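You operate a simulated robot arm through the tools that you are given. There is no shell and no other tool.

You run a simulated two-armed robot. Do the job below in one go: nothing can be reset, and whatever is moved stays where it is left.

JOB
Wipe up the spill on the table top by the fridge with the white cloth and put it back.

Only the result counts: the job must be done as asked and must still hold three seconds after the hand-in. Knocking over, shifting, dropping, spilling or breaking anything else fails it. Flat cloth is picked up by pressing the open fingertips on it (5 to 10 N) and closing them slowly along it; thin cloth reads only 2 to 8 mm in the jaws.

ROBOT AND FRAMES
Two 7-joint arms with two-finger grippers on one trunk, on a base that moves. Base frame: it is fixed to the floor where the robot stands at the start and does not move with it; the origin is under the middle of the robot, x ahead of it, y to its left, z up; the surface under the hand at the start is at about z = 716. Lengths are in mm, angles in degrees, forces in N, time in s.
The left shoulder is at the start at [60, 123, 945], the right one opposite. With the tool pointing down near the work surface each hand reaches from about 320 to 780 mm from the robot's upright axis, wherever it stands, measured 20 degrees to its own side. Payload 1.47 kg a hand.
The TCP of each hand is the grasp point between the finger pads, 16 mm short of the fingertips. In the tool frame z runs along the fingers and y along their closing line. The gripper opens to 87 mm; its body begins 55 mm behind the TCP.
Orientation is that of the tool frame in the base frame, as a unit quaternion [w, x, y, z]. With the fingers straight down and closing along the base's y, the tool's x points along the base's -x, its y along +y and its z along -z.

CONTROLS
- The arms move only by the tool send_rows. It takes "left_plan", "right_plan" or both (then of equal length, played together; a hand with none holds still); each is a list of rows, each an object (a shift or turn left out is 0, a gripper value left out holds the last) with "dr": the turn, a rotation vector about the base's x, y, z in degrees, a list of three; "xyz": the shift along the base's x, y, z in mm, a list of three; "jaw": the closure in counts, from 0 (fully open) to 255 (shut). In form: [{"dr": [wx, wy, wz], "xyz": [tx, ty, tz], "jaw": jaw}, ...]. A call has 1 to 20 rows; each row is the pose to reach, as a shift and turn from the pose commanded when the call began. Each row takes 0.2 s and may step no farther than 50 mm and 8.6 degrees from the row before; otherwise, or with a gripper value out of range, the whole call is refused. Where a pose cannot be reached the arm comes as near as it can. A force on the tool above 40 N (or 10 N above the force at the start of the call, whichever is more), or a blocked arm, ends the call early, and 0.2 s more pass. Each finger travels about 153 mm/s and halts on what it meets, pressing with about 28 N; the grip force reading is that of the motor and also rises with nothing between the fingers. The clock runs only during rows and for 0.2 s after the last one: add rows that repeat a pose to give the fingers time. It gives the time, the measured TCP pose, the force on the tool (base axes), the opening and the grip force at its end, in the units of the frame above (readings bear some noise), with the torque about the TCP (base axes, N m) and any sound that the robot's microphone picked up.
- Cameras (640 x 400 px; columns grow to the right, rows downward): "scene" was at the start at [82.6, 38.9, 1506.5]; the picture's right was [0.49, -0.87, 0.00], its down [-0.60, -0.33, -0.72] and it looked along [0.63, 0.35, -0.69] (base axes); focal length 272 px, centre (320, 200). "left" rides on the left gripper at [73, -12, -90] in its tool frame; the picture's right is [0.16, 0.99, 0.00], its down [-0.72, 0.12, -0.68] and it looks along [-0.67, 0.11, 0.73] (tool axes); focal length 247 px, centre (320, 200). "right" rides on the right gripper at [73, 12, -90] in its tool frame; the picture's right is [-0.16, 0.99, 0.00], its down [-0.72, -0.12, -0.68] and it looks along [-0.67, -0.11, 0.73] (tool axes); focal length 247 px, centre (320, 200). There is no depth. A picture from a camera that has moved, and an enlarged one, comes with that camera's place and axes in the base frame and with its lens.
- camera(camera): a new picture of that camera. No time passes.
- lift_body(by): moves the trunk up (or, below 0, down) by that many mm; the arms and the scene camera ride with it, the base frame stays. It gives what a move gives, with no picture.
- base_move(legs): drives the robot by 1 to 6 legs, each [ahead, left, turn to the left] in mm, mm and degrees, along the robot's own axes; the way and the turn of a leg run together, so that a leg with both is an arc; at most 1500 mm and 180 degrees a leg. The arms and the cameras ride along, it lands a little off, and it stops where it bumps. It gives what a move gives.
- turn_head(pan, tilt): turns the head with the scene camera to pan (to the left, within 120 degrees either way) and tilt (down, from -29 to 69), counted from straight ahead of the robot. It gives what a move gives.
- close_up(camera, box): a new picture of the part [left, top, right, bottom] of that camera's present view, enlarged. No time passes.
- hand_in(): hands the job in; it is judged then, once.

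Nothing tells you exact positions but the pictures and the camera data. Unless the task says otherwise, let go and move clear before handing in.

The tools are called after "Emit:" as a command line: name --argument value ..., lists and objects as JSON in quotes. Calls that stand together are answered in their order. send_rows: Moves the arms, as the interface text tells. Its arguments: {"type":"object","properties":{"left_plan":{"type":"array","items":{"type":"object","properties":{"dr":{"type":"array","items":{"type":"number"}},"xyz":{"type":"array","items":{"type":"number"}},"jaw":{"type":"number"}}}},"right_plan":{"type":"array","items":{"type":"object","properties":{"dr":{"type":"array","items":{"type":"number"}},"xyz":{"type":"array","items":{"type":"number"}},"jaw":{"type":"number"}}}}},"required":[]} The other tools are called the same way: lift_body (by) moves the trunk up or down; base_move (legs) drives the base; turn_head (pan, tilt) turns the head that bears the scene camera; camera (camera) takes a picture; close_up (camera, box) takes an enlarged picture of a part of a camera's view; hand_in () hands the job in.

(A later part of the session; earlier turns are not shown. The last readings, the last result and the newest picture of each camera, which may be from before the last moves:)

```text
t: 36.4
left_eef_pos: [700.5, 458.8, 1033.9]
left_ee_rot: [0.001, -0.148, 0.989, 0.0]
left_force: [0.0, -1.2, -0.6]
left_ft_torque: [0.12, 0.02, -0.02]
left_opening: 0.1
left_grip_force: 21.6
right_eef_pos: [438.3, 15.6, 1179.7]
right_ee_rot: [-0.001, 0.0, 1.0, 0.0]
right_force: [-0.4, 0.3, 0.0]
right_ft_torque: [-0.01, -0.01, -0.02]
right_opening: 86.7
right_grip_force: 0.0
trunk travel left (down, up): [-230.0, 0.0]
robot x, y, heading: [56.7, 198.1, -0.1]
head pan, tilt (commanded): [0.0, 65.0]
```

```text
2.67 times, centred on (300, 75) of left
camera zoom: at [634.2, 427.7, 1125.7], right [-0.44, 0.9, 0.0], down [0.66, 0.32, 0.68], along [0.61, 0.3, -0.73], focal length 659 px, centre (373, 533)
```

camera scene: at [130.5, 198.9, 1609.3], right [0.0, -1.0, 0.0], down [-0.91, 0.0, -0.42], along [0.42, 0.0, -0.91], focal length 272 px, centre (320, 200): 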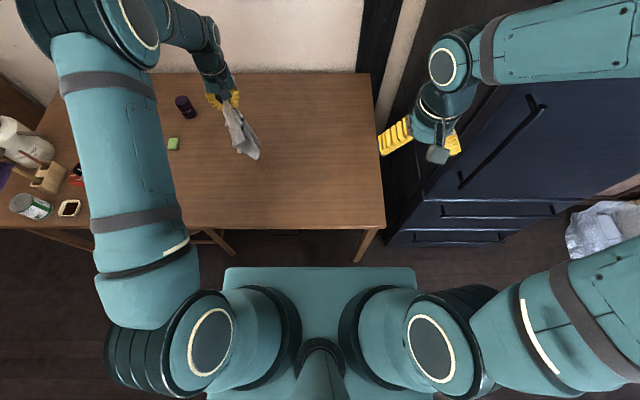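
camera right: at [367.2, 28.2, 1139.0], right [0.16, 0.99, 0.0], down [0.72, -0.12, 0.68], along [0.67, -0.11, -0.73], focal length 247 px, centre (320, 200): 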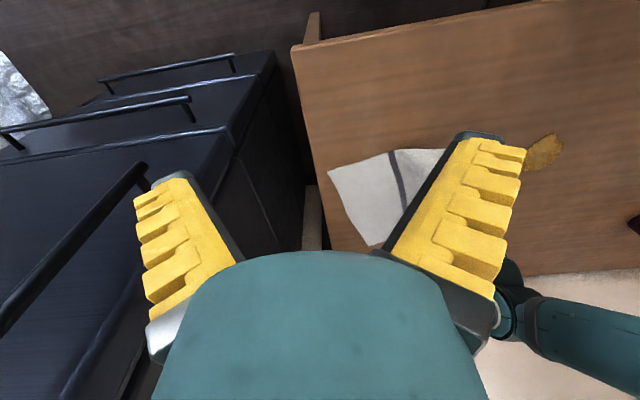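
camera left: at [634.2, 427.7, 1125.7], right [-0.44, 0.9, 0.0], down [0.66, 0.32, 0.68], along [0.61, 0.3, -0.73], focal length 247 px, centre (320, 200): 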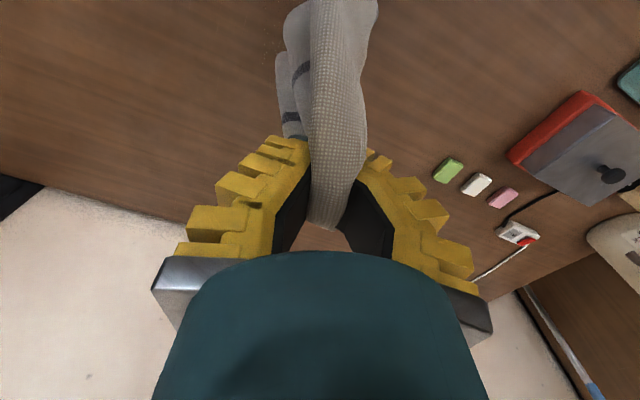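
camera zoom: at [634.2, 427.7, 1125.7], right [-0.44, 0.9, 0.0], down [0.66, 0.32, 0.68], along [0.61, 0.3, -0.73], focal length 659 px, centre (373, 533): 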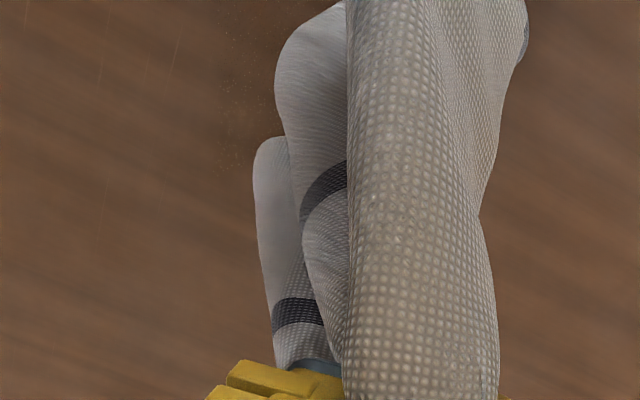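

Most of it is gone, but there are faint specks on the near-right side. I'll zoom in more to decide whether a second wipe is needed.

Emit:
close_up --camera "scene" --box '[250, 150, 298, 180]'

Emit:
close_up --camera "left" --box '[240, 0, 304, 40]'

```text
13.33 times, centred on (274, 165) of scene
camera zoom: at [130.5, 198.9, 1609.3], right [0.0, -1.0, 0.0], down [-0.91, 0.0, -0.42], along [0.42, 0.0, -0.91], focal length 3630 px, centre (933, 667)
```

zoom: 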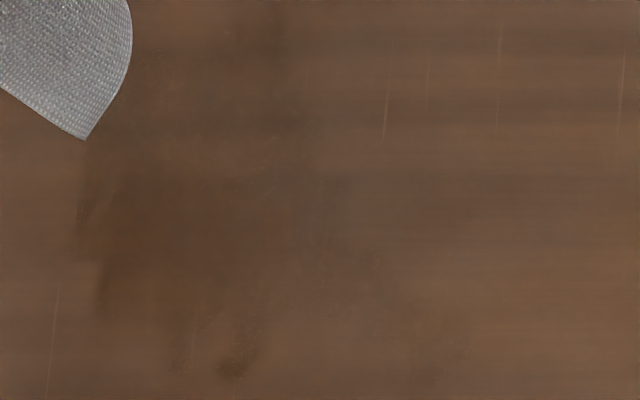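

```text
10.00 times, centred on (272, 20) of left
camera zoom: at [634.2, 427.7, 1125.7], right [-0.44, 0.9, 0.0], down [0.66, 0.32, 0.68], along [0.61, 0.3, -0.73], focal length 2470 px, centre (800, 2000)
```

zoom: 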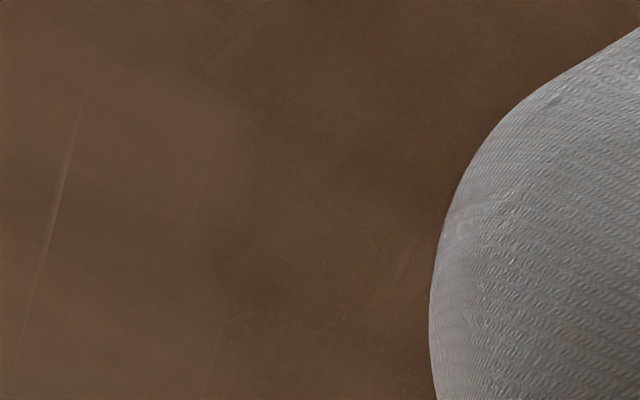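

There's a faint dark patch where the spill was, which could be the hand's shadow or leftover residue. I'll move the hand aside with the cloth still hanging to see the spot without the shadow.

Emit:
send_rows --left_plan '[{"xyz": [0, -35, 5]}, {"xyz": [0, -70, 10]}, {"xyz": [0, -105, 15]}, {"xyz": [0, -140, 20]}, {"xyz": [0, -175, 20]}, {"xyz": [0, -210, 20]}, {"xyz": [0, -245, 20]}, {"xyz": [0, -260, 20]}, {"xyz": [0, -260, 20]}]'

Emit:
camera --camera "scene"

Emit:
close_up --camera "scene" --box '[215, 130, 311, 190]'

```text
t: 38.4
left_eef_pos: [699.5, 201.0, 1053.7]
left_ee_rot: [0.0, -0.149, 0.989, 0.0]
left_force: [0.2, -1.4, -0.4]
left_ft_torque: [-0.04, -0.03, 0.02]
left_opening: 2.6
left_grip_force: 27.5
right_eef_pos: [438.6, 15.6, 1181.0]
right_ee_rot: [0.0, 0.0, 1.0, 0.0]
right_force: [0.5, 0.3, -0.3]
right_ft_torque: [0.0, -0.01, -0.01]
right_opening: 87.1
right_grip_force: 0.1
trunk travel left (down, up): [-230.0, 0.0]
robot x, y, heading: [58.6, 202.8, 0.1]
head pan, tilt (commanded): [0.0, 65.0]
```

```text
taken
camera scene: at [130.4, 199.0, 1609.4], right [0.0, -1.0, 0.0], down [-0.91, 0.0, -0.42], along [0.42, 0.0, -0.91], focal length 272 px, centre (320, 200)
```

scene: 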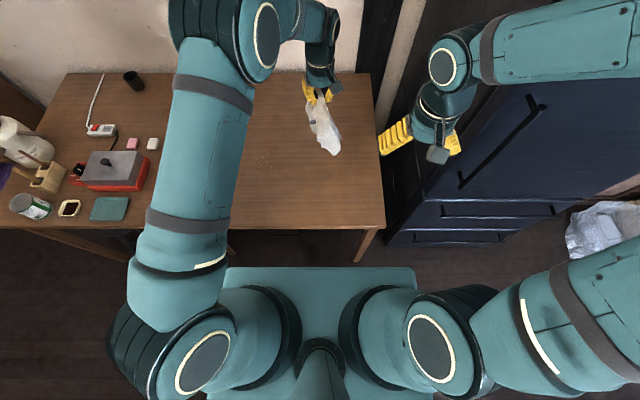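

```text
6.67 times, centred on (263, 160) of scene
camera zoom: at [130.4, 199.0, 1609.4], right [0.0, -1.0, 0.0], down [-0.91, 0.0, -0.42], along [0.42, 0.0, -0.91], focal length 1815 px, centre (700, 467)
```

zoom: 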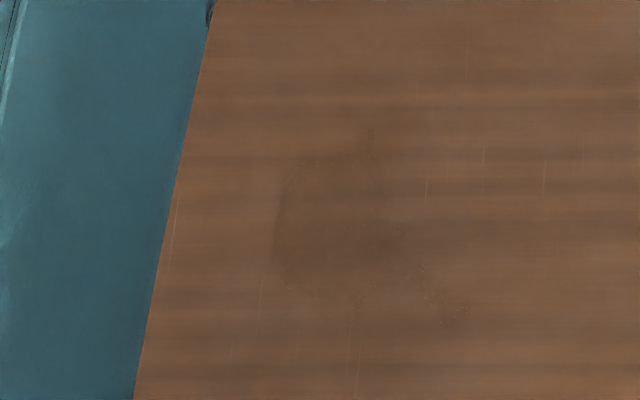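

Without the shadow, faint residue still shows at the spill's left edge and near tip. I'll do a second, wider wipe: lower the trunk, lay the cloth back down moving leftwards, and wipe a larger area.

Emit:
lift_body --by -130

Emit:
send_rows --left_plan '[{"xyz": [0, 15, -15]}, {"xyz": [0, 35, -35]}, {"xyz": [0, 55, -55]}, {"xyz": [0, 75, -75]}, {"xyz": [0, 95, -95]}, {"xyz": [0, 115, -115]}, {"xyz": [0, 135, -135]}, {"xyz": [0, 150, -155]}, {"xyz": [0, 155, -170]}, {"xyz": [0, 155, -180]}, {"xyz": [0, 155, -183]}, {"xyz": [0, 155, -183]}]'

Emit:
camera --camera "scene"

Emit:
camera --camera "left"

```text
t: 40.0
left_eef_pos: [700.3, 199.8, 925.6]
left_ee_rot: [0.002, -0.148, 0.989, 0.001]
left_force: [0.1, -0.3, -0.1]
left_ft_torque: [0.0, 0.02, -0.01]
left_opening: 1.3
left_grip_force: 24.4
right_eef_pos: [438.3, 17.1, 1050.3]
right_ee_rot: [0.0, 0.0, 1.0, 0.0]
right_force: [0.0, -1.2, 0.5]
right_ft_torque: [0.03, 0.01, 0.02]
right_opening: 87.0
right_grip_force: 0.2
trunk travel left (down, up): [-100.0, 130.0]
robot x, y, heading: [58.6, 203.4, -0.1]
head pan, tilt (commanded): [0.0, 65.0]
```

```text
t: 42.6
left_eef_pos: [700.1, 353.5, 741.5]
left_ee_rot: [0.0, -0.149, 0.989, 0.001]
left_force: [1.0, 0.1, -0.2]
left_ft_torque: [0.1, 0.03, -0.01]
left_opening: 0.0
left_grip_force: 25.2
right_eef_pos: [438.2, 16.7, 1049.9]
right_ee_rot: [0.0, 0.0, 1.0, 0.0]
right_force: [0.7, -1.0, 0.5]
right_ft_torque: [-0.03, 0.0, -0.01]
right_opening: 87.1
right_grip_force: 0.0
trunk travel left (down, up): [-100.0, 130.0]
robot x, y, heading: [54.5, 200.2, 0.1]
head pan, tilt (commanded): [0.0, 65.0]
```

```text
taken
camera scene: at [130.3, 198.9, 1479.4], right [0.0, -1.0, 0.0], down [-0.91, 0.0, -0.42], along [0.42, 0.0, -0.91], focal length 272 px, centre (320, 200)
```

scene: 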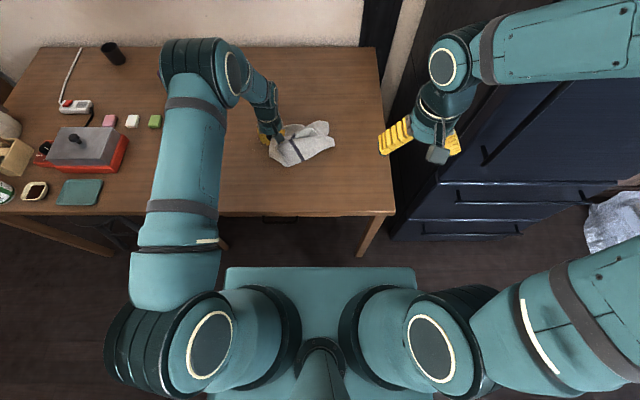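

```text
taken
camera left: at [634.5, 322.9, 832.8], right [-0.44, 0.9, 0.0], down [0.66, 0.32, 0.68], along [0.61, 0.3, -0.73], focal length 247 px, centre (320, 200)
```

left: 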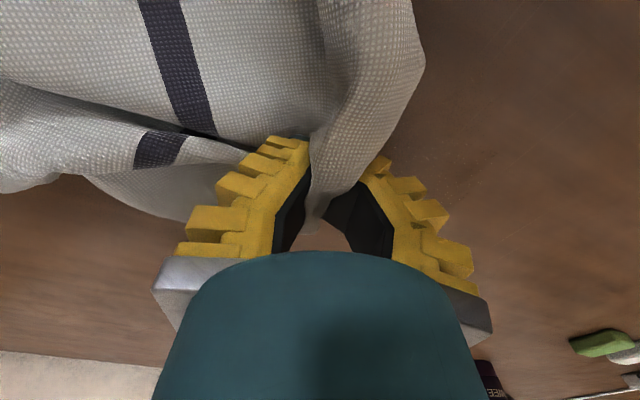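

The cloth is laid out to the right of the hand and there's no contact force yet. I'll press down and calibrate before the second wipe.

Emit:
send_rows --left_plan '[{"xyz": [20, -5, -3]}, {"xyz": [45, -10, -5]}, {"xyz": [60, -12, -6]}, {"xyz": [60, -12, -6]}]'

```text
t: 43.6
left_eef_pos: [760.1, 341.6, 737.4]
left_ee_rot: [0.001, -0.148, 0.989, 0.0]
left_force: [-0.1, 0.4, 8.0]
left_ft_torque: [0.0, 0.04, 0.01]
left_opening: 1.4
left_grip_force: 29.5
right_eef_pos: [438.6, 15.8, 1050.1]
right_ee_rot: [0.001, 0.0, 1.0, 0.0]
right_force: [0.3, 0.1, -0.1]
right_ft_torque: [0.03, 0.01, 0.02]
right_opening: 87.1
right_grip_force: 0.1
trunk travel left (down, up): [-100.0, 130.0]
robot x, y, heading: [58.5, 198.8, 0.1]
head pan, tilt (commanded): [0.0, 65.0]
```

I have 8 N of contact. I'll start the second wipe with denser, longer strips over x 625–760.

Emit:
send_rows --left_plan '[{"xyz": [-27, 0, -0.5]}, {"xyz": [-54, 0, -0.5]}, {"xyz": [-81, 0, -0.5]}, {"xyz": [-108, 0, -0.5]}, {"xyz": [-135, 0, -0.5]}, {"xyz": [-135, 12, -0.5]}, {"xyz": [-108, 12, -0.5]}, {"xyz": [-81, 12, -0.5]}, {"xyz": [-54, 12, -0.5]}, {"xyz": [-27, 12, -0.5]}, {"xyz": [0, 12, -0.5]}, {"xyz": [0, 24, -0.5]}, {"xyz": [-27, 24, -0.5]}, {"xyz": [-54, 24, -0.5]}, {"xyz": [-81, 24, -0.5]}, {"xyz": [-108, 24, -0.5]}, {"xyz": [-135, 24, -0.5]}, {"xyz": [-135, 36, -0.5]}]'

Emit:
send_rows --left_plan '[{"xyz": [27, 0, 0]}, {"xyz": [54, 0, 0]}, {"xyz": [81, 0, 0]}, {"xyz": [108, 0, 0]}, {"xyz": [135, 0, 0]}, {"xyz": [135, 12, 0]}, {"xyz": [108, 12, 0]}, {"xyz": [81, 12, 0]}, {"xyz": [54, 12, 0]}, {"xyz": [27, 12, 0]}, {"xyz": [0, 12, 0]}, {"xyz": [0, 24, 0]}, {"xyz": [27, 24, 0]}, {"xyz": [54, 24, 0]}, {"xyz": [81, 24, 0]}, {"xyz": [108, 24, 0]}, {"xyz": [135, 24, 0]}, {"xyz": [135, 36, 0]}]'

Emit:
camera --camera "left"

Emit:
camera --camera "scene"

```text
t: 47.4
left_eef_pos: [623.6, 379.0, 736.6]
left_ee_rot: [0.002, -0.147, 0.989, -0.001]
left_force: [-0.1, 0.7, 17.9]
left_ft_torque: [0.18, 0.11, 0.05]
left_opening: 0.1
left_grip_force: 23.8
right_eef_pos: [437.6, 15.6, 1050.1]
right_ee_rot: [0.001, 0.0, 1.0, 0.001]
right_force: [-1.0, 0.1, -0.5]
right_ft_torque: [0.0, 0.01, -0.04]
right_opening: 87.1
right_grip_force: 0.1
trunk travel left (down, up): [-100.0, 130.0]
robot x, y, heading: [60.4, 201.3, 0.3]
head pan, tilt (commanded): [0.0, 65.0]
```

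```text
t: 51.2
left_eef_pos: [761.6, 415.9, 737.1]
left_ee_rot: [0.002, -0.148, 0.989, 0.0]
left_force: [-1.2, 0.6, 20.8]
left_ft_torque: [-0.12, -0.15, 0.02]
left_opening: 2.3
left_grip_force: 30.2
right_eef_pos: [436.8, 16.4, 1050.2]
right_ee_rot: [0.0, 0.0, 1.0, 0.0]
right_force: [0.4, 0.1, -1.6]
right_ft_torque: [-0.01, -0.02, 0.0]
right_opening: 86.9
right_grip_force: 0.1
trunk travel left (down, up): [-100.0, 130.0]
robot x, y, heading: [54.4, 196.1, -0.1]
head pan, tilt (commanded): [0.0, 65.0]
```

```text
taken
camera left: at [694.9, 383.2, 827.5], right [-0.44, 0.9, 0.0], down [0.65, 0.32, 0.68], along [0.61, 0.3, -0.73], focal length 247 px, centre (320, 200)
```

left: 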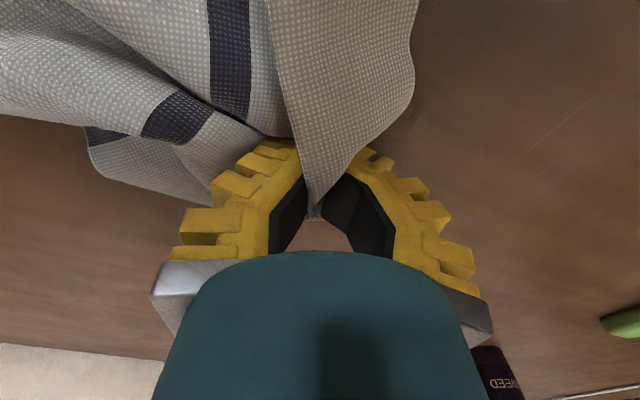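

```text
taken
camera scene: at [128.4, 198.4, 1479.6], right [0.0, -1.0, 0.0], down [-0.91, 0.0, -0.42], along [0.42, 0.0, -0.91], focal length 272 px, centre (320, 200)
```

scene: 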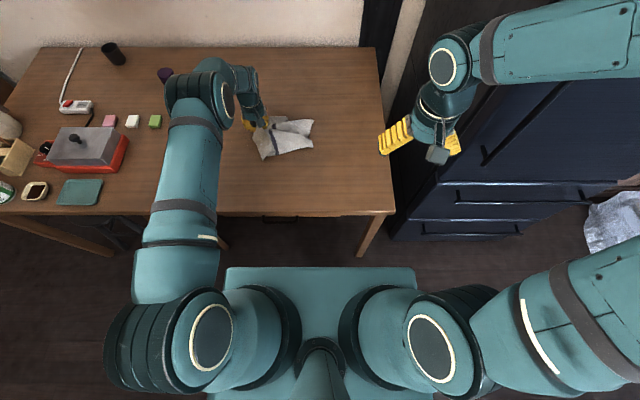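

The left side of the spill, y 415–475, is still to do. I'll continue the strips there.

Emit:
send_rows --left_plan '[{"xyz": [-27, 0, 0.3]}, {"xyz": [-54, 0, 0.3]}, {"xyz": [-81, 0, 0.3]}, {"xyz": [-108, 0, 0.3]}, {"xyz": [-130, 0, 0.3]}, {"xyz": [-130, 12, 0.3]}, {"xyz": [-108, 12, 0.3]}, {"xyz": [-81, 12, 0.3]}, {"xyz": [-54, 12, 0.3]}, {"xyz": [-27, 12, 0.3]}, {"xyz": [0, 12, 0.3]}, {"xyz": [0, 24, 0.3]}, {"xyz": [-27, 24, 0.3]}, {"xyz": [-54, 24, 0.3]}, {"xyz": [-81, 24, 0.3]}, {"xyz": [-108, 24, 0.3]}, {"xyz": [-130, 24, 0.3]}, {"xyz": [-130, 36, 0.3]}]'

Emit:
send_rows --left_plan '[{"xyz": [27, 0, 0]}, {"xyz": [54, 0, 0]}, {"xyz": [81, 0, 0]}, {"xyz": [108, 0, 0]}, {"xyz": [120, 0, 0]}, {"xyz": [120, 12, 0]}, {"xyz": [95, 12, 0]}, {"xyz": [70, 12, 0]}, {"xyz": [45, 12, 0]}, {"xyz": [20, 12, 0]}, {"xyz": [0, 12, 0]}, {"xyz": [0, 22, 0]}, {"xyz": [25, 22, 0]}, {"xyz": [50, 22, 0]}, {"xyz": [75, 22, 0]}, {"xyz": [100, 22, 0]}, {"xyz": [115, 22, 0]}, {"xyz": [90, 5, 0]}, {"xyz": [70, -10, 0]}]'

Emit:
camera --camera "scene"

Emit:
camera --camera "left"

```text
t: 55.0
left_eef_pos: [628.6, 451.1, 735.1]
left_ee_rot: [0.002, -0.148, 0.989, 0.0]
left_force: [-0.7, -6.8, 39.9]
left_ft_torque: [-1.01, -0.69, -0.06]
left_opening: 2.3
left_grip_force: 30.0
right_eef_pos: [437.1, 15.2, 1050.4]
right_ee_rot: [0.001, -0.001, 1.0, 0.0]
right_force: [0.5, -0.1, 0.1]
right_ft_torque: [0.02, 0.02, 0.0]
right_opening: 86.9
right_grip_force: 0.1
trunk travel left (down, up): [-100.0, 130.0]
robot x, y, heading: [59.1, 197.6, 0.2]
head pan, tilt (commanded): [0.0, 65.0]
```

```text
t: 59.0
left_eef_pos: [699.8, 440.9, 735.6]
left_ee_rot: [0.002, -0.148, 0.989, 0.0]
left_force: [-0.3, -1.7, 24.5]
left_ft_torque: [-0.58, -0.38, -0.03]
left_opening: 2.7
left_grip_force: 30.2
right_eef_pos: [437.3, 14.7, 1051.0]
right_ee_rot: [0.001, 0.0, 1.0, 0.0]
right_force: [0.0, 0.0, -0.5]
right_ft_torque: [0.04, 0.0, 0.04]
right_opening: 87.2
right_grip_force: 0.1
trunk travel left (down, up): [-100.0, 130.0]
robot x, y, heading: [58.4, 200.6, 0.2]
head pan, tilt (commanded): [0.0, 65.0]
```

```text
taken
camera scene: at [128.4, 197.7, 1479.6], right [0.0, -1.0, 0.0], down [-0.91, 0.0, -0.42], along [0.42, 0.0, -0.91], focal length 272 px, centre (320, 200)
```

scene: 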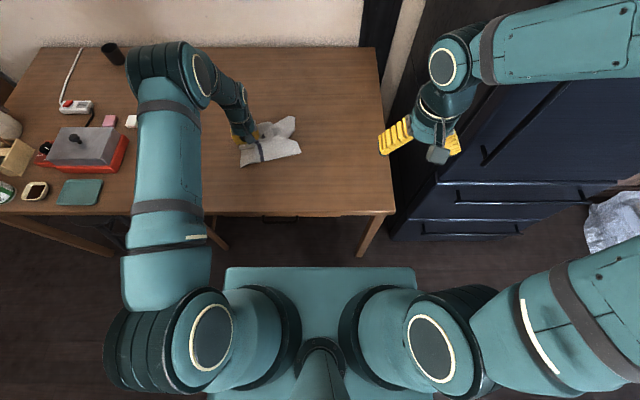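

```text
taken
camera left: at [633.5, 408.3, 827.6], right [-0.44, 0.9, 0.0], down [0.66, 0.32, 0.68], along [0.61, 0.3, -0.73], focal length 247 px, centre (320, 200)
```

left: 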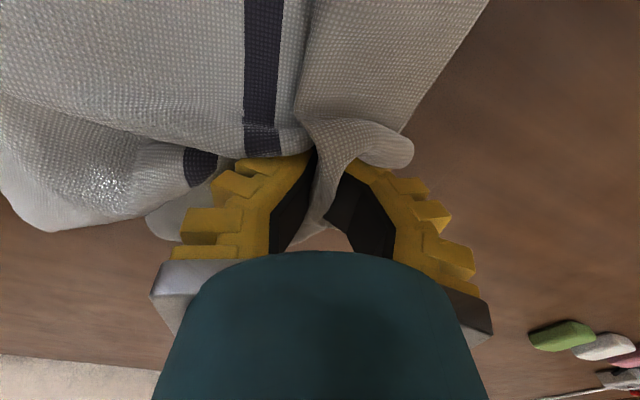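

The second wipe is done. I'll lift the cloth clear, raise the trunk and shift the base right towards the cloth's home, then inspect the spot.

Emit:
send_rows --left_plan '[{"xyz": [0, -5, 15]}, {"xyz": [0, -15, 45]}, {"xyz": [0, -25, 80]}, {"xyz": [0, -40, 120]}, {"xyz": [0, -60, 155]}, {"xyz": [0, -80, 180]}, {"xyz": [0, -80, 180]}]'

Emit:
lift_body --by 130

Emit:
base_move --legs '[[0, -140, 0]]'

Emit:
camera --camera "scene"

```text
t: 60.6
left_eef_pos: [699.6, 363.8, 914.2]
left_ee_rot: [0.001, -0.148, 0.989, 0.0]
left_force: [0.1, -1.6, -0.1]
left_ft_torque: [0.0, 0.0, 0.0]
left_opening: 3.3
left_grip_force: 29.2
right_eef_pos: [437.9, 16.8, 1050.5]
right_ee_rot: [0.0, 0.001, 1.0, 0.0]
right_force: [-0.2, 0.5, 0.1]
right_ft_torque: [0.01, 0.01, -0.02]
right_opening: 86.9
right_grip_force: 0.1
trunk travel left (down, up): [-100.0, 130.0]
robot x, y, heading: [58.8, 200.3, -0.0]
head pan, tilt (commanded): [0.0, 65.0]
```

```text
t: 62.2
left_eef_pos: [700.2, 362.5, 1045.3]
left_ee_rot: [0.002, -0.149, 0.989, 0.001]
left_force: [0.1, -1.0, -0.9]
left_ft_torque: [-0.07, -0.03, 0.02]
left_opening: 2.6
left_grip_force: 29.6
right_eef_pos: [438.9, 16.0, 1180.1]
right_ee_rot: [0.0, 0.0, 1.0, -0.001]
right_force: [-1.2, 0.3, 1.4]
right_ft_torque: [0.01, 0.01, 0.01]
right_opening: 87.1
right_grip_force: 0.1
trunk travel left (down, up): [-230.0, 0.0]
robot x, y, heading: [57.5, 202.0, -0.1]
head pan, tilt (commanded): [0.0, 65.0]
```

```text
t: 64.0
left_eef_pos: [699.6, 224.0, 1044.9]
left_ee_rot: [0.001, -0.149, 0.989, 0.0]
left_force: [-0.3, 0.0, -0.1]
left_ft_torque: [0.05, 0.02, -0.01]
left_opening: 0.0
left_grip_force: 24.6
right_eef_pos: [438.7, -122.4, 1180.8]
right_ee_rot: [0.0, -0.001, 1.0, 0.0]
right_force: [0.4, -0.1, 0.3]
right_ft_torque: [0.01, -0.01, 0.0]
right_opening: 87.0
right_grip_force: 0.0
trunk travel left (down, up): [-230.0, 0.0]
robot x, y, heading: [61.2, 59.3, 0.2]
head pan, tilt (commanded): [0.0, 65.0]
```

```text
taken
camera scene: at [130.4, 60.1, 1609.4], right [0.0, -1.0, 0.0], down [-0.91, 0.0, -0.42], along [0.42, 0.0, -0.91], focal length 272 px, centre (320, 200)
```

scene: 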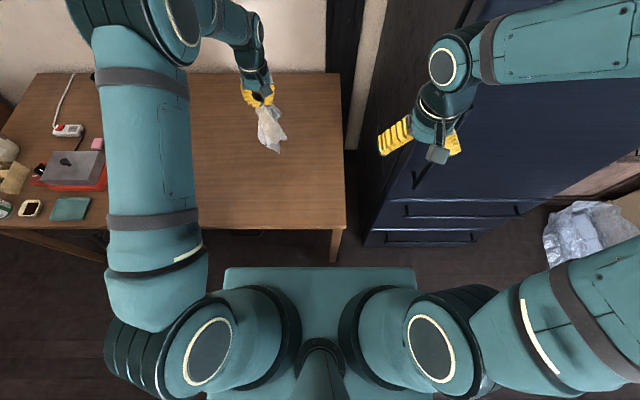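

The old spill spot is now at about scene pixel (227, 164). I'll zoom in to inspect it.

Emit:
close_up --camera "scene" --box '[190, 130, 286, 190]'

Emit:
camera --camera "left"

```text
6.67 times, centred on (238, 160) of scene
camera zoom: at [130.4, 60.1, 1609.4], right [0.0, -1.0, 0.0], down [-0.91, 0.0, -0.42], along [0.42, 0.0, -0.91], focal length 1815 px, centre (867, 467)
```

zoom: 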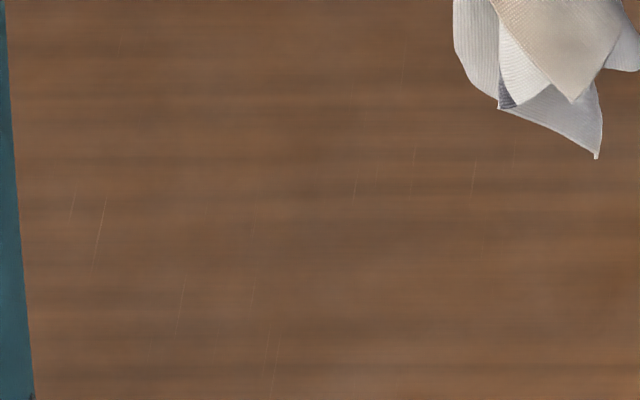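

```text
taken
camera left: at [634.1, 191.3, 1136.4], right [-0.44, 0.9, 0.0], down [0.66, 0.32, 0.68], along [0.61, 0.3, -0.73], focal length 247 px, centre (320, 200)
```

left: 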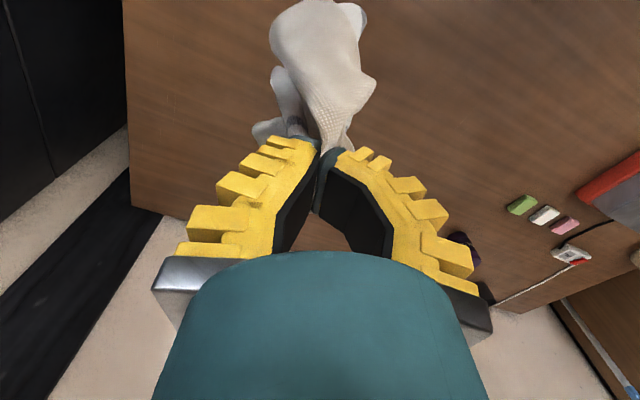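

The spot looks completely clean. Next is putting the cloth back: I'll edge forward 30 mm, carry the hanging cloth over its home, touch the lower edge down on the right and lay it out moving left.

Emit:
base_move --legs '[[30, 0, 0]]'

Emit:
send_rows --left_plan '[{"xyz": [10, -30, 0]}, {"xyz": [22, -65, 0]}, {"xyz": [34, -100, 0]}, {"xyz": [46, -135, 0]}, {"xyz": [58, -165, 0]}, {"xyz": [65, -192, 0]}, {"xyz": [65, -194, 0]}, {"xyz": [65, -194, 0]}]'

Emit:
camera --camera "scene"

Emit:
camera --camera "right"

```text
t: 64.9
left_eef_pos: [731.2, 223.7, 1044.2]
left_ee_rot: [0.0, -0.147, 0.989, -0.001]
left_force: [1.1, 0.2, -0.1]
left_ft_torque: [0.03, 0.01, -0.03]
left_opening: 0.0
left_grip_force: 26.7
right_eef_pos: [469.1, -121.7, 1180.2]
right_ee_rot: [0.0, 0.0, 1.0, 0.0]
right_force: [0.4, 0.2, 0.2]
right_ft_torque: [0.0, 0.01, -0.01]
right_opening: 87.0
right_grip_force: 0.1
trunk travel left (down, up): [-230.0, 0.0]
robot x, y, heading: [88.4, 59.6, -0.1]
head pan, tilt (commanded): [0.0, 65.0]
```

```text
t: 66.7
left_eef_pos: [795.2, 29.6, 1045.7]
left_ee_rot: [0.001, -0.147, 0.989, 0.001]
left_force: [0.1, 0.3, -0.5]
left_ft_torque: [0.0, 0.0, 0.02]
left_opening: 0.1
left_grip_force: 28.4
right_eef_pos: [467.9, -121.9, 1179.8]
right_ee_rot: [0.0, 0.0, 1.0, 0.0]
right_force: [0.1, -0.4, -0.3]
right_ft_torque: [0.0, 0.0, 0.02]
right_opening: 86.9
right_grip_force: 0.0
trunk travel left (down, up): [-230.0, 0.0]
robot x, y, heading: [90.1, 65.0, 0.1]
head pan, tilt (commanded): [0.0, 65.0]
```

```text
taken
camera scene: at [159.9, 60.2, 1609.4], right [0.0, -1.0, 0.0], down [-0.91, 0.0, -0.42], along [0.42, 0.0, -0.91], focal length 272 px, centre (320, 200)
```

scene: 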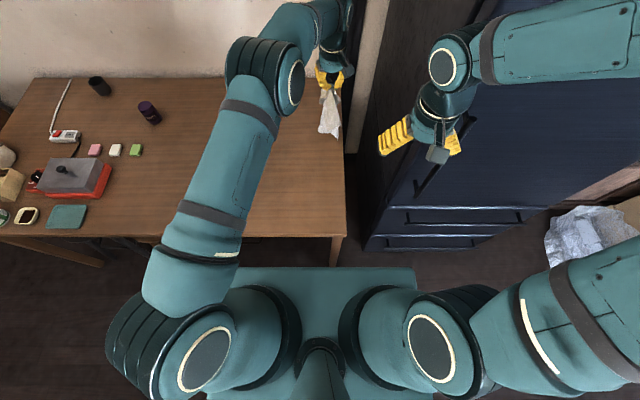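

```text
taken
camera right: at [396.5, -110.3, 1268.9], right [0.16, 0.99, 0.0], down [0.72, -0.12, 0.68], along [0.67, -0.11, -0.73], focal length 247 px, centre (320, 200)
```

right: 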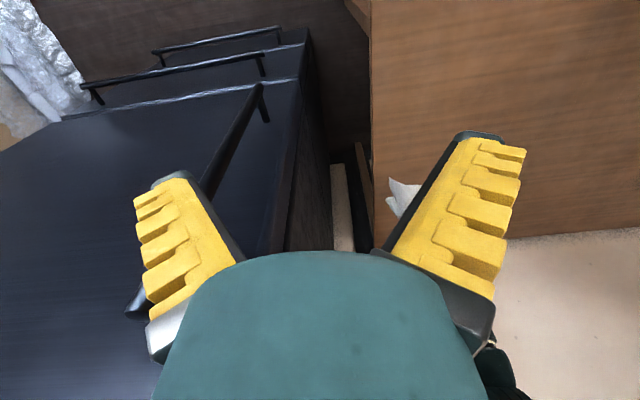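

The cloth hangs just above its right-hand home edge, inside the table edge. I'll lay it down progressively leftwards along the cloth's original direction.

Emit:
send_rows --left_plan '[{"xyz": [0, 0, -15]}, {"xyz": [0, 0, -35]}, {"xyz": [-4, 14, -50]}, {"xyz": [-9, 29, -65]}, {"xyz": [-13, 43, -80]}, {"xyz": [-17, 57, -95]}, {"xyz": [-22, 72, -110]}, {"xyz": [-26, 86, -125]}, {"xyz": [-30, 100, -140]}, {"xyz": [-35, 115, -155]}, {"xyz": [-39, 129, -170]}, {"xyz": [-44, 143, -185]}, {"xyz": [-48, 158, -200]}, {"xyz": [-52, 172, -215]}, {"xyz": [-57, 187, -230]}, {"xyz": [-61, 201, -245]}, {"xyz": [-65, 215, -260]}, {"xyz": [-68, 225, -275]}, {"xyz": [-70, 232, -285]}, {"xyz": [-70, 232, -285]}]'

Emit:
camera --camera "scene"

Emit:
camera --camera "left"

Emit:
camera --camera "right"

```text
t: 70.9
left_eef_pos: [724.2, 260.1, 759.9]
left_ee_rot: [0.001, -0.149, 0.989, 0.001]
left_force: [0.3, -0.1, -0.1]
left_ft_torque: [-0.01, 0.0, -0.01]
left_opening: 0.0
left_grip_force: 27.9
right_eef_pos: [468.7, -121.8, 1180.8]
right_ee_rot: [0.0, 0.0, 1.0, 0.0]
right_force: [-0.8, 0.1, 0.5]
right_ft_torque: [-0.02, 0.0, 0.01]
right_opening: 87.1
right_grip_force: 0.1
trunk travel left (down, up): [-230.0, 0.0]
robot x, y, heading: [87.5, 63.7, -0.1]
head pan, tilt (commanded): [0.0, 65.0]
```

```text
taken
camera scene: at [159.8, 60.4, 1609.4], right [0.0, -1.0, 0.0], down [-0.91, 0.0, -0.42], along [0.42, 0.0, -0.91], focal length 272 px, centre (320, 200)
```

scene: 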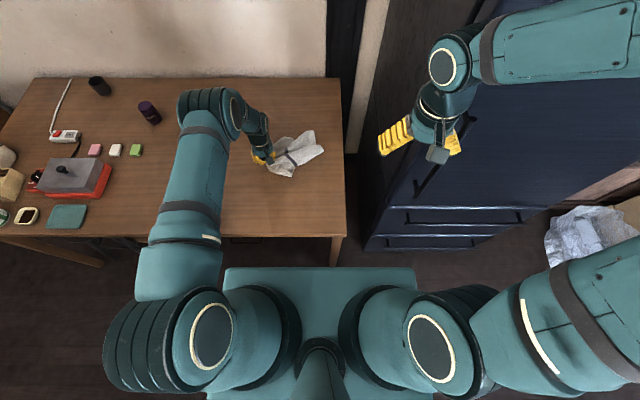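

```text
taken
camera left: at [658.7, 229.3, 851.3], right [-0.44, 0.9, 0.0], down [0.66, 0.32, 0.68], along [0.61, 0.3, -0.73], focal length 247 px, centre (320, 200)
```

left: 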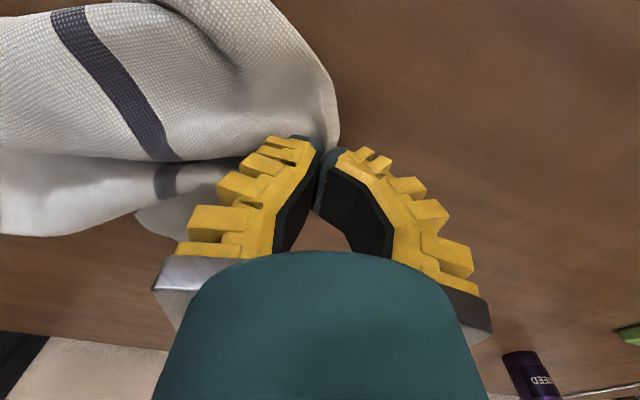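

```text
taken
camera right: at [396.4, -110.1, 1269.0], right [0.16, 0.99, 0.0], down [0.72, -0.12, 0.68], along [0.67, -0.11, -0.73], focal length 247 px, centre (320, 200)
```

right: 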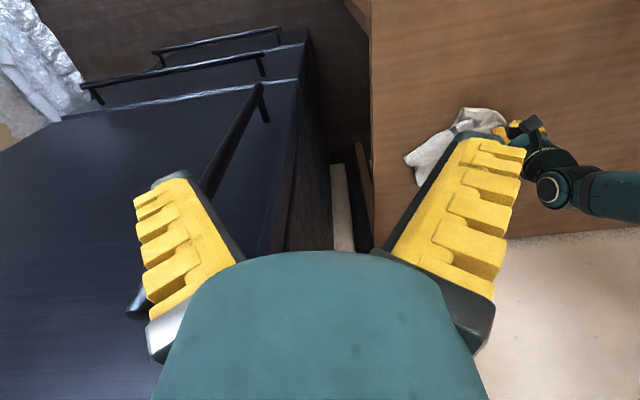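

The cloth is laid roughly over its home but narrow and folded. I'll zoom in to see how it lies before letting go.

Emit:
close_up --camera "scene" --box '[224, 105, 352, 185]'

Emit:
close_up --camera "right" --box '[370, 80, 562, 200]'

```text
5.00 times, centred on (288, 145) of scene
camera zoom: at [159.8, 60.4, 1609.4], right [0.0, -1.0, 0.0], down [-0.91, 0.0, -0.42], along [0.42, 0.0, -0.91], focal length 1361 px, centre (480, 475)
```

zoom: 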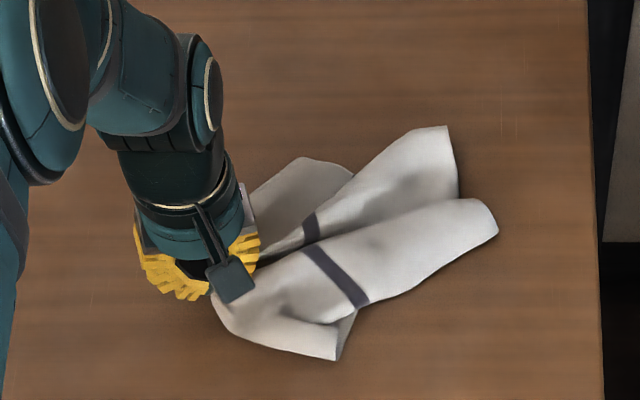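

```text
3.33 times, centred on (466, 140) of right
camera zoom: at [396.4, -110.1, 1269.0], right [0.16, 0.99, 0.0], down [0.72, -0.12, 0.68], along [0.67, -0.11, -0.73], focal length 823 px, centre (-167, 400)
```

zoom: 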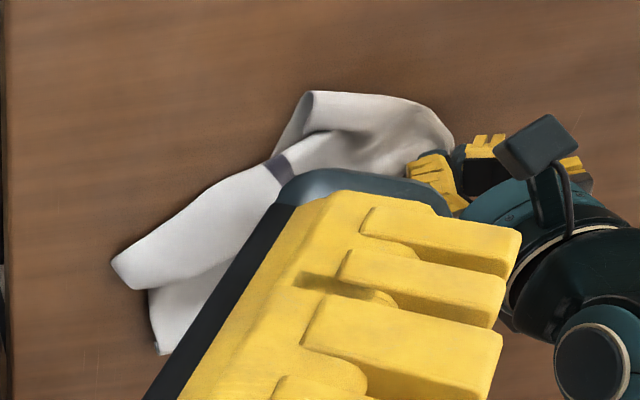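

The cloth is centred near (771, 162), close to its home at (779, 139), but pleated along its length. I'll set the held edge down, release it and back off to see how it lies.

Emit:
send_rows --left_plan '[{"xyz": [2, -2, -8]}, {"xyz": [4, -4, -16]}, {"xyz": [4, -4, -19], "jaw": 240}, {"xyz": [4, -4, -19], "jaw": 220}, {"xyz": [4, -4, -19], "jaw": 200}, {"xyz": [4, -4, -18], "jaw": 180}, {"xyz": [4, -4, -17], "jaw": 160}, {"xyz": [4, -4, -15], "jaw": 150}, {"xyz": [4, -4, 0], "jaw": 140}, {"xyz": [4, -4, 25], "jaw": 120}, {"xyz": [4, -4, 60], "jaw": 100}, {"xyz": [4, -4, 100], "jaw": 80}, {"xyz": [-10, 30, 130]}, {"xyz": [-30, 70, 150]}, {"xyz": [-50, 110, 160]}, {"xyz": [-70, 150, 160]}, {"xyz": [-90, 190, 160]}]'

Emit:
camera --camera "scene"

Emit:
close_up --camera "scene" --box '[224, 105, 352, 185]'

```text
t: 74.5
left_eef_pos: [633.8, 453.1, 919.8]
left_ee_rot: [0.0, -0.148, 0.989, -0.001]
left_force: [0.1, 0.4, -0.7]
left_ft_torque: [-0.04, -0.03, -0.01]
left_opening: 64.2
left_grip_force: 3.5
right_eef_pos: [466.7, -120.7, 1180.5]
right_ee_rot: [0.0, -0.001, 1.0, -0.001]
right_force: [-0.1, -0.8, 0.4]
right_ft_torque: [0.01, -0.02, 0.01]
right_opening: 86.9
right_grip_force: 0.1
trunk travel left (down, up): [-230.0, 0.0]
robot x, y, heading: [90.3, 62.0, 0.2]
head pan, tilt (commanded): [0.0, 65.0]
```

```text
taken
camera scene: at [159.1, 61.9, 1609.5], right [0.0, -1.0, 0.0], down [-0.91, 0.0, -0.42], along [0.42, 0.0, -0.91], focal length 272 px, centre (320, 200)
```

scene: 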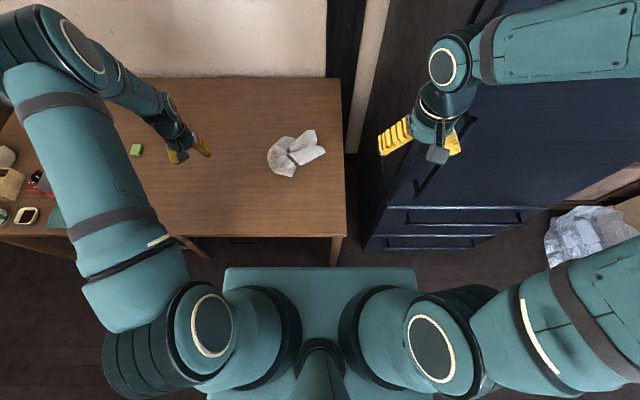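

```text
5.00 times, centred on (288, 145) of scene
camera zoom: at [159.1, 61.9, 1609.5], right [0.0, -1.0, 0.0], down [-0.91, 0.0, -0.42], along [0.42, 0.0, -0.91], focal length 1361 px, centre (480, 475)
```

zoom: 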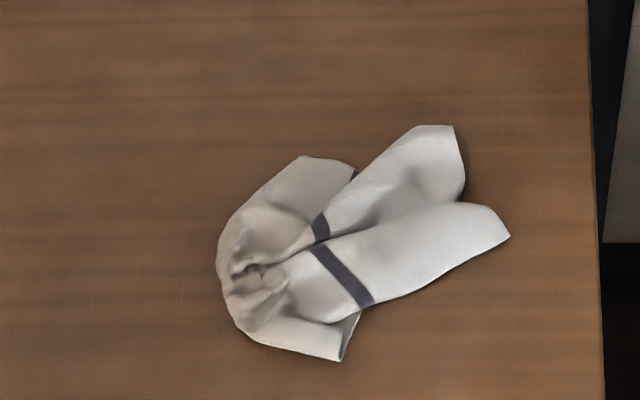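

The cloth is released near home and nothing else has moved, but it's crumpled. I'll tidy it by gripping the two near corners and drawing them apart towards their home places. First I'll lower the trunk and bring the left hand over corner D, near (690, 195).

Emit:
lift_body --by -130

Emit:
send_rows --left_plan '[{"xyz": [0, -10, 20], "dr": [0, 0, -5], "jaw": 130}, {"xyz": [8, -40, 30], "dr": [0, 0, -10]}, {"xyz": [18, -80, 30], "dr": [0, 0, -15]}, {"xyz": [28, -120, 30], "dr": [0, 0, -20]}, {"xyz": [38, -160, 30], "dr": [0, 0, -25]}, {"xyz": [48, -200, 30], "dr": [0, 0, -30]}, {"xyz": [58, -235, 30], "dr": [0, 0, -34]}, {"xyz": [63, -258, 30], "dr": [0, 0, -34]}, {"xyz": [63, -258, 30], "dr": [0, 0, -34]}]'

Emit:
camera --camera "left"

Emit:
camera --camera "scene"

```text
t: 76.0
left_eef_pos: [634.5, 451.9, 789.8]
left_ee_rot: [0.001, -0.147, 0.989, 0.001]
left_force: [-0.7, 0.0, 0.3]
left_ft_torque: [0.0, -0.04, 0.02]
left_opening: 64.1
left_grip_force: 3.0
right_eef_pos: [468.7, -122.0, 1050.2]
right_ee_rot: [0.001, 0.0, 1.0, 0.0]
right_force: [-0.4, -1.1, -0.4]
right_ft_torque: [-0.02, 0.0, -0.02]
right_opening: 87.0
right_grip_force: 0.1
trunk travel left (down, up): [-100.0, 130.0]
robot x, y, heading: [87.0, 62.4, 0.2]
head pan, tilt (commanded): [0.0, 65.0]
```

```text
t: 78.0
left_eef_pos: [698.7, 194.9, 819.3]
left_ee_rot: [0.0, 0.148, 0.989, 0.0]
left_force: [-0.2, 1.3, 0.8]
left_ft_torque: [0.0, -0.01, 0.0]
left_opening: 48.3
left_grip_force: 4.4
right_eef_pos: [467.9, -122.5, 1051.0]
right_ee_rot: [0.0, 0.001, 1.0, 0.0]
right_force: [0.0, 0.7, -0.5]
right_ft_torque: [0.01, 0.02, 0.02]
right_opening: 86.6
right_grip_force: 0.1
trunk travel left (down, up): [-100.0, 130.0]
robot x, y, heading: [86.8, 62.9, 0.1]
head pan, tilt (commanded): [0.0, 65.0]
```

```text
taken
camera left: at [625.8, 204.8, 910.5], right [0.14, 0.99, 0.0], down [0.73, -0.1, 0.68], along [0.67, -0.09, -0.73], focal length 247 px, centre (320, 200)
```

left: 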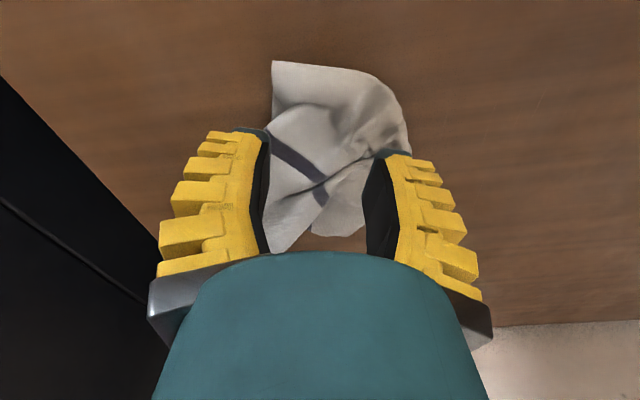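

```text
taken
camera scene: at [159.8, 60.9, 1479.4], right [0.0, -1.0, 0.0], down [-0.91, 0.0, -0.42], along [0.42, 0.0, -0.91], focal length 272 px, centre (320, 200)
```

scene: 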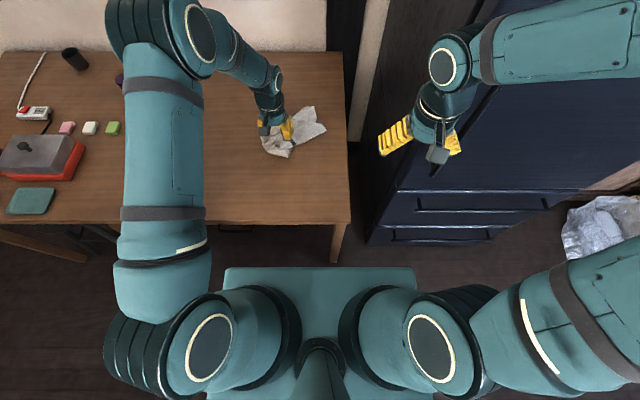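

Emit:
close_up --camera "left" --box '[220, 40, 460, 190]'

```text
2.67 times, centred on (340, 115) of left
camera zoom: at [625.8, 204.8, 910.5], right [0.14, 0.99, 0.0], down [0.73, -0.1, 0.68], along [0.67, -0.09, -0.73], focal length 659 px, centre (267, 427)
```

zoom: 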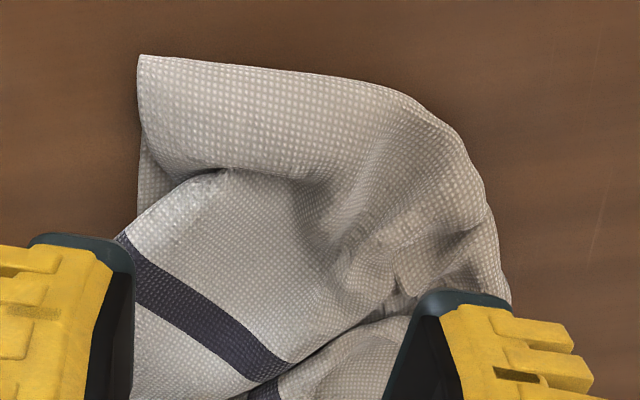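

Corner D is near (668, 166), and the pinch point is about 30 mm inside it, on the cloth. I'll press down and close slowly there.

Emit:
send_rows --left_plan '[{"xyz": [-4, -2, -30]}, {"xyz": [-4, -2, -60]}, {"xyz": [-4, -2, -75]}, {"xyz": [-4, -2, -81]}, {"xyz": [-4, -2, -84]}, {"xyz": [-4, -2, -84]}, {"xyz": [-4, -2, -84], "jaw": 140}, {"xyz": [-4, -2, -84], "jaw": 150}, {"xyz": [-4, -2, -84], "jaw": 160}, {"xyz": [-4, -2, -84], "jaw": 170}, {"xyz": [-4, -2, -84], "jaw": 180}, {"xyz": [-4, -2, -84], "jaw": 190}]'

Emit:
camera --camera "left"

```text
t: 80.6
left_eef_pos: [693.6, 192.6, 736.5]
left_ee_rot: [0.001, 0.147, 0.989, 0.0]
left_force: [-0.8, -1.7, 14.2]
left_ft_torque: [0.09, -0.1, -0.01]
left_opening: 26.4
left_grip_force: 2.2
right_eef_pos: [467.5, -121.9, 1050.4]
right_ee_rot: [0.001, 0.0, 1.0, 0.0]
right_force: [-0.6, 0.2, 0.2]
right_ft_torque: [-0.01, -0.02, 0.0]
right_opening: 86.9
right_grip_force: 0.0
trunk travel left (down, up): [-100.0, 130.0]
robot x, y, heading: [88.1, 63.1, 0.0]
head pan, tilt (commanded): [0.0, 65.0]
```

```text
taken
camera left: at [620.5, 203.1, 828.0], right [0.14, 0.99, 0.0], down [0.72, -0.1, 0.68], along [0.68, -0.09, -0.73], focal length 247 px, centre (320, 200)
```

left: 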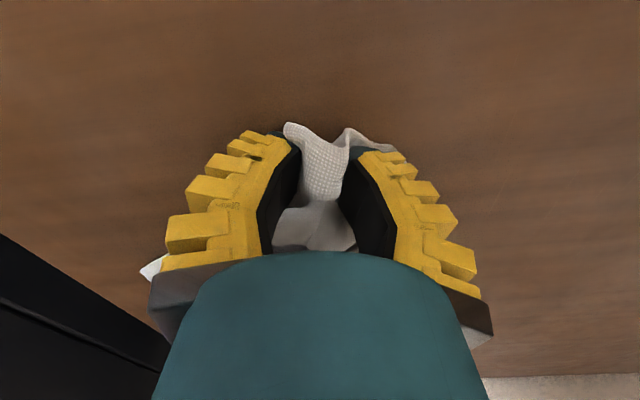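

The cloth is bunching between the fingers. I'll finish closing.

Emit:
send_rows --left_plan '[{"xyz": [0, 0, 0], "jaw": 200}, {"xyz": [0, 0, 0], "jaw": 208}, {"xyz": [0, 0, 0], "jaw": 216}, {"xyz": [0, 0, -1], "jaw": 224}, {"xyz": [0, 0, -1], "jaw": 232}, {"xyz": [0, 0, -1], "jaw": 240}, {"xyz": [0, 0, -1], "jaw": 248}, {"xyz": [0, 0, -1], "jaw": 255}, {"xyz": [0, 0, -1], "jaw": 255}, {"xyz": [0, 0, 8], "jaw": 255}, {"xyz": [0, 0, 20], "jaw": 255}, {"xyz": [0, 0, 20], "jaw": 255}]'

Emit:
camera --camera "left"

Emit:
close_up --camera "scene" --box '[224, 75, 352, 155]'

```text
t: 83.2
left_eef_pos: [691.9, 193.6, 755.9]
left_ee_rot: [-0.001, 0.147, 0.989, 0.0]
left_force: [-0.3, 0.3, 0.7]
left_ft_torque: [0.01, 0.0, -0.01]
left_opening: 0.0
left_grip_force: 29.0
right_eef_pos: [469.3, -122.1, 1049.5]
right_ee_rot: [0.0, 0.0, 1.0, 0.0]
right_force: [-0.5, -0.7, -0.1]
right_ft_torque: [0.0, 0.02, 0.0]
right_opening: 87.2
right_grip_force: 0.2
trunk travel left (down, up): [-100.0, 130.0]
robot x, y, heading: [86.7, 61.0, 0.1]
head pan, tilt (commanded): [0.0, 65.0]
```

```text
taken
camera left: at [620.2, 202.9, 847.2], right [0.14, 0.99, 0.0], down [0.73, -0.1, 0.68], along [0.67, -0.09, -0.73], focal length 247 px, centre (320, 200)
```

left: 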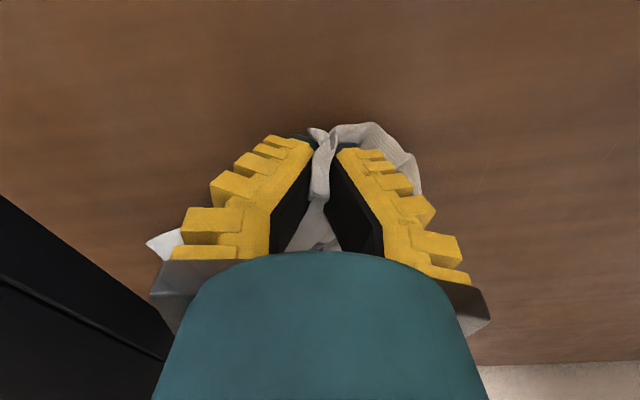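

```text
5.00 times, centred on (288, 115) of scene
camera zoom: at [159.9, 60.6, 1479.4], right [0.0, -1.0, 0.0], down [-0.91, 0.0, -0.42], along [0.42, 0.0, -0.91], focal length 1361 px, centre (480, 625)
```

zoom: 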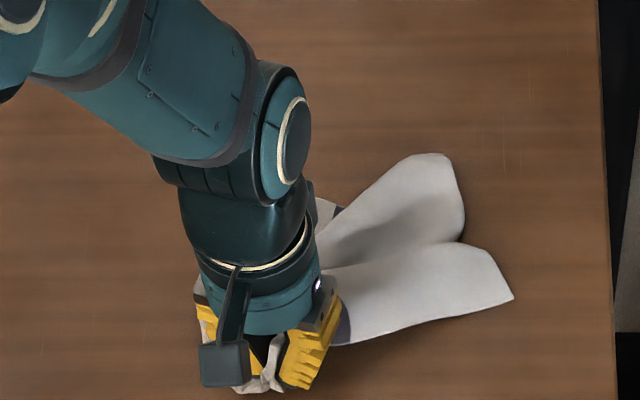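

Corner D is held. I'll draw it gently towards its home at low height and see how the rest of the cloth follows.

Emit:
send_rows --left_plan '[{"xyz": [-10, 5, -5]}, {"xyz": [-20, 9, -8]}, {"xyz": [-30, 13, -10]}, {"xyz": [-40, 17, -12]}, {"xyz": [-50, 20, -14]}, {"xyz": [-58, 23, -15]}, {"xyz": [-58, 23, -15]}]'

Emit:
camera --camera "scene"

Emit:
close_up --camera "scene" --box '[224, 75, 352, 155]'

Emit:
camera --camera "right"

```text
t: 84.8
left_eef_pos: [635.2, 215.4, 741.1]
left_ee_rot: [0.001, 0.148, 0.989, 0.0]
left_force: [-0.2, 0.0, 0.4]
left_ft_torque: [-0.02, 0.0, -0.06]
left_opening: 0.0
left_grip_force: 25.6
right_eef_pos: [467.4, -121.5, 1049.5]
right_ee_rot: [0.0, 0.0, 1.0, 0.0]
right_force: [0.9, -0.9, -0.7]
right_ft_torque: [-0.01, -0.01, 0.02]
right_opening: 87.0
right_grip_force: 0.1
trunk travel left (down, up): [-100.0, 130.0]
robot x, y, heading: [90.5, 64.4, -0.1]
head pan, tilt (commanded): [0.0, 65.0]
```

```text
taken
camera scene: at [159.9, 60.5, 1479.4], right [0.0, -1.0, 0.0], down [-0.91, 0.0, -0.42], along [0.42, 0.0, -0.91], focal length 272 px, centre (320, 200)
```

scene: 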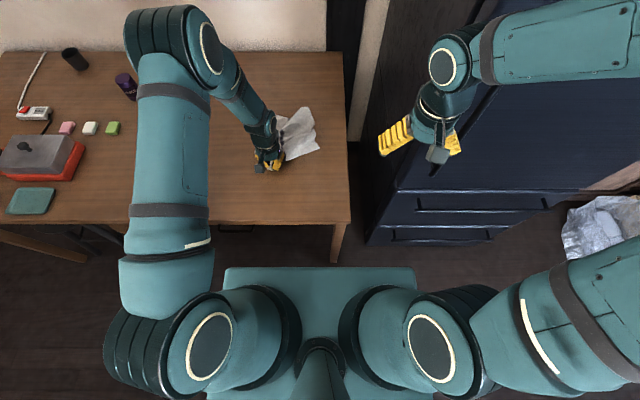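

```text
5.00 times, centred on (288, 115) of scene
camera zoom: at [159.9, 60.5, 1479.4], right [0.0, -1.0, 0.0], down [-0.91, 0.0, -0.42], along [0.42, 0.0, -0.91], focal length 1361 px, centre (480, 625)
```

zoom: 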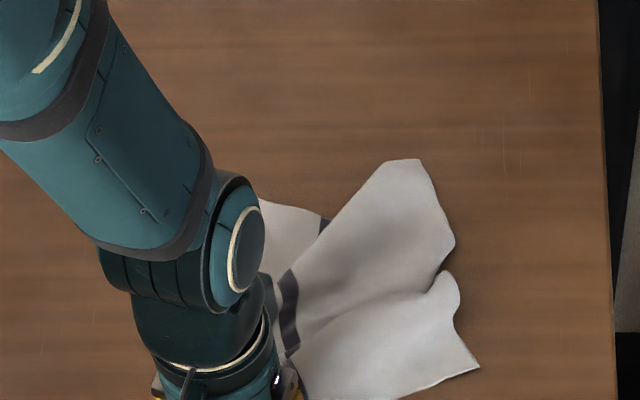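

```text
taken
camera right: at [396.4, -110.1, 1139.0], right [0.16, 0.99, 0.0], down [0.72, -0.12, 0.68], along [0.67, -0.11, -0.73], focal length 247 px, centre (320, 200)
```

right: 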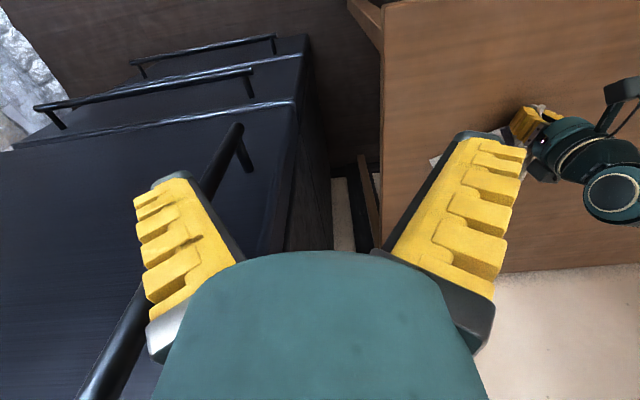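

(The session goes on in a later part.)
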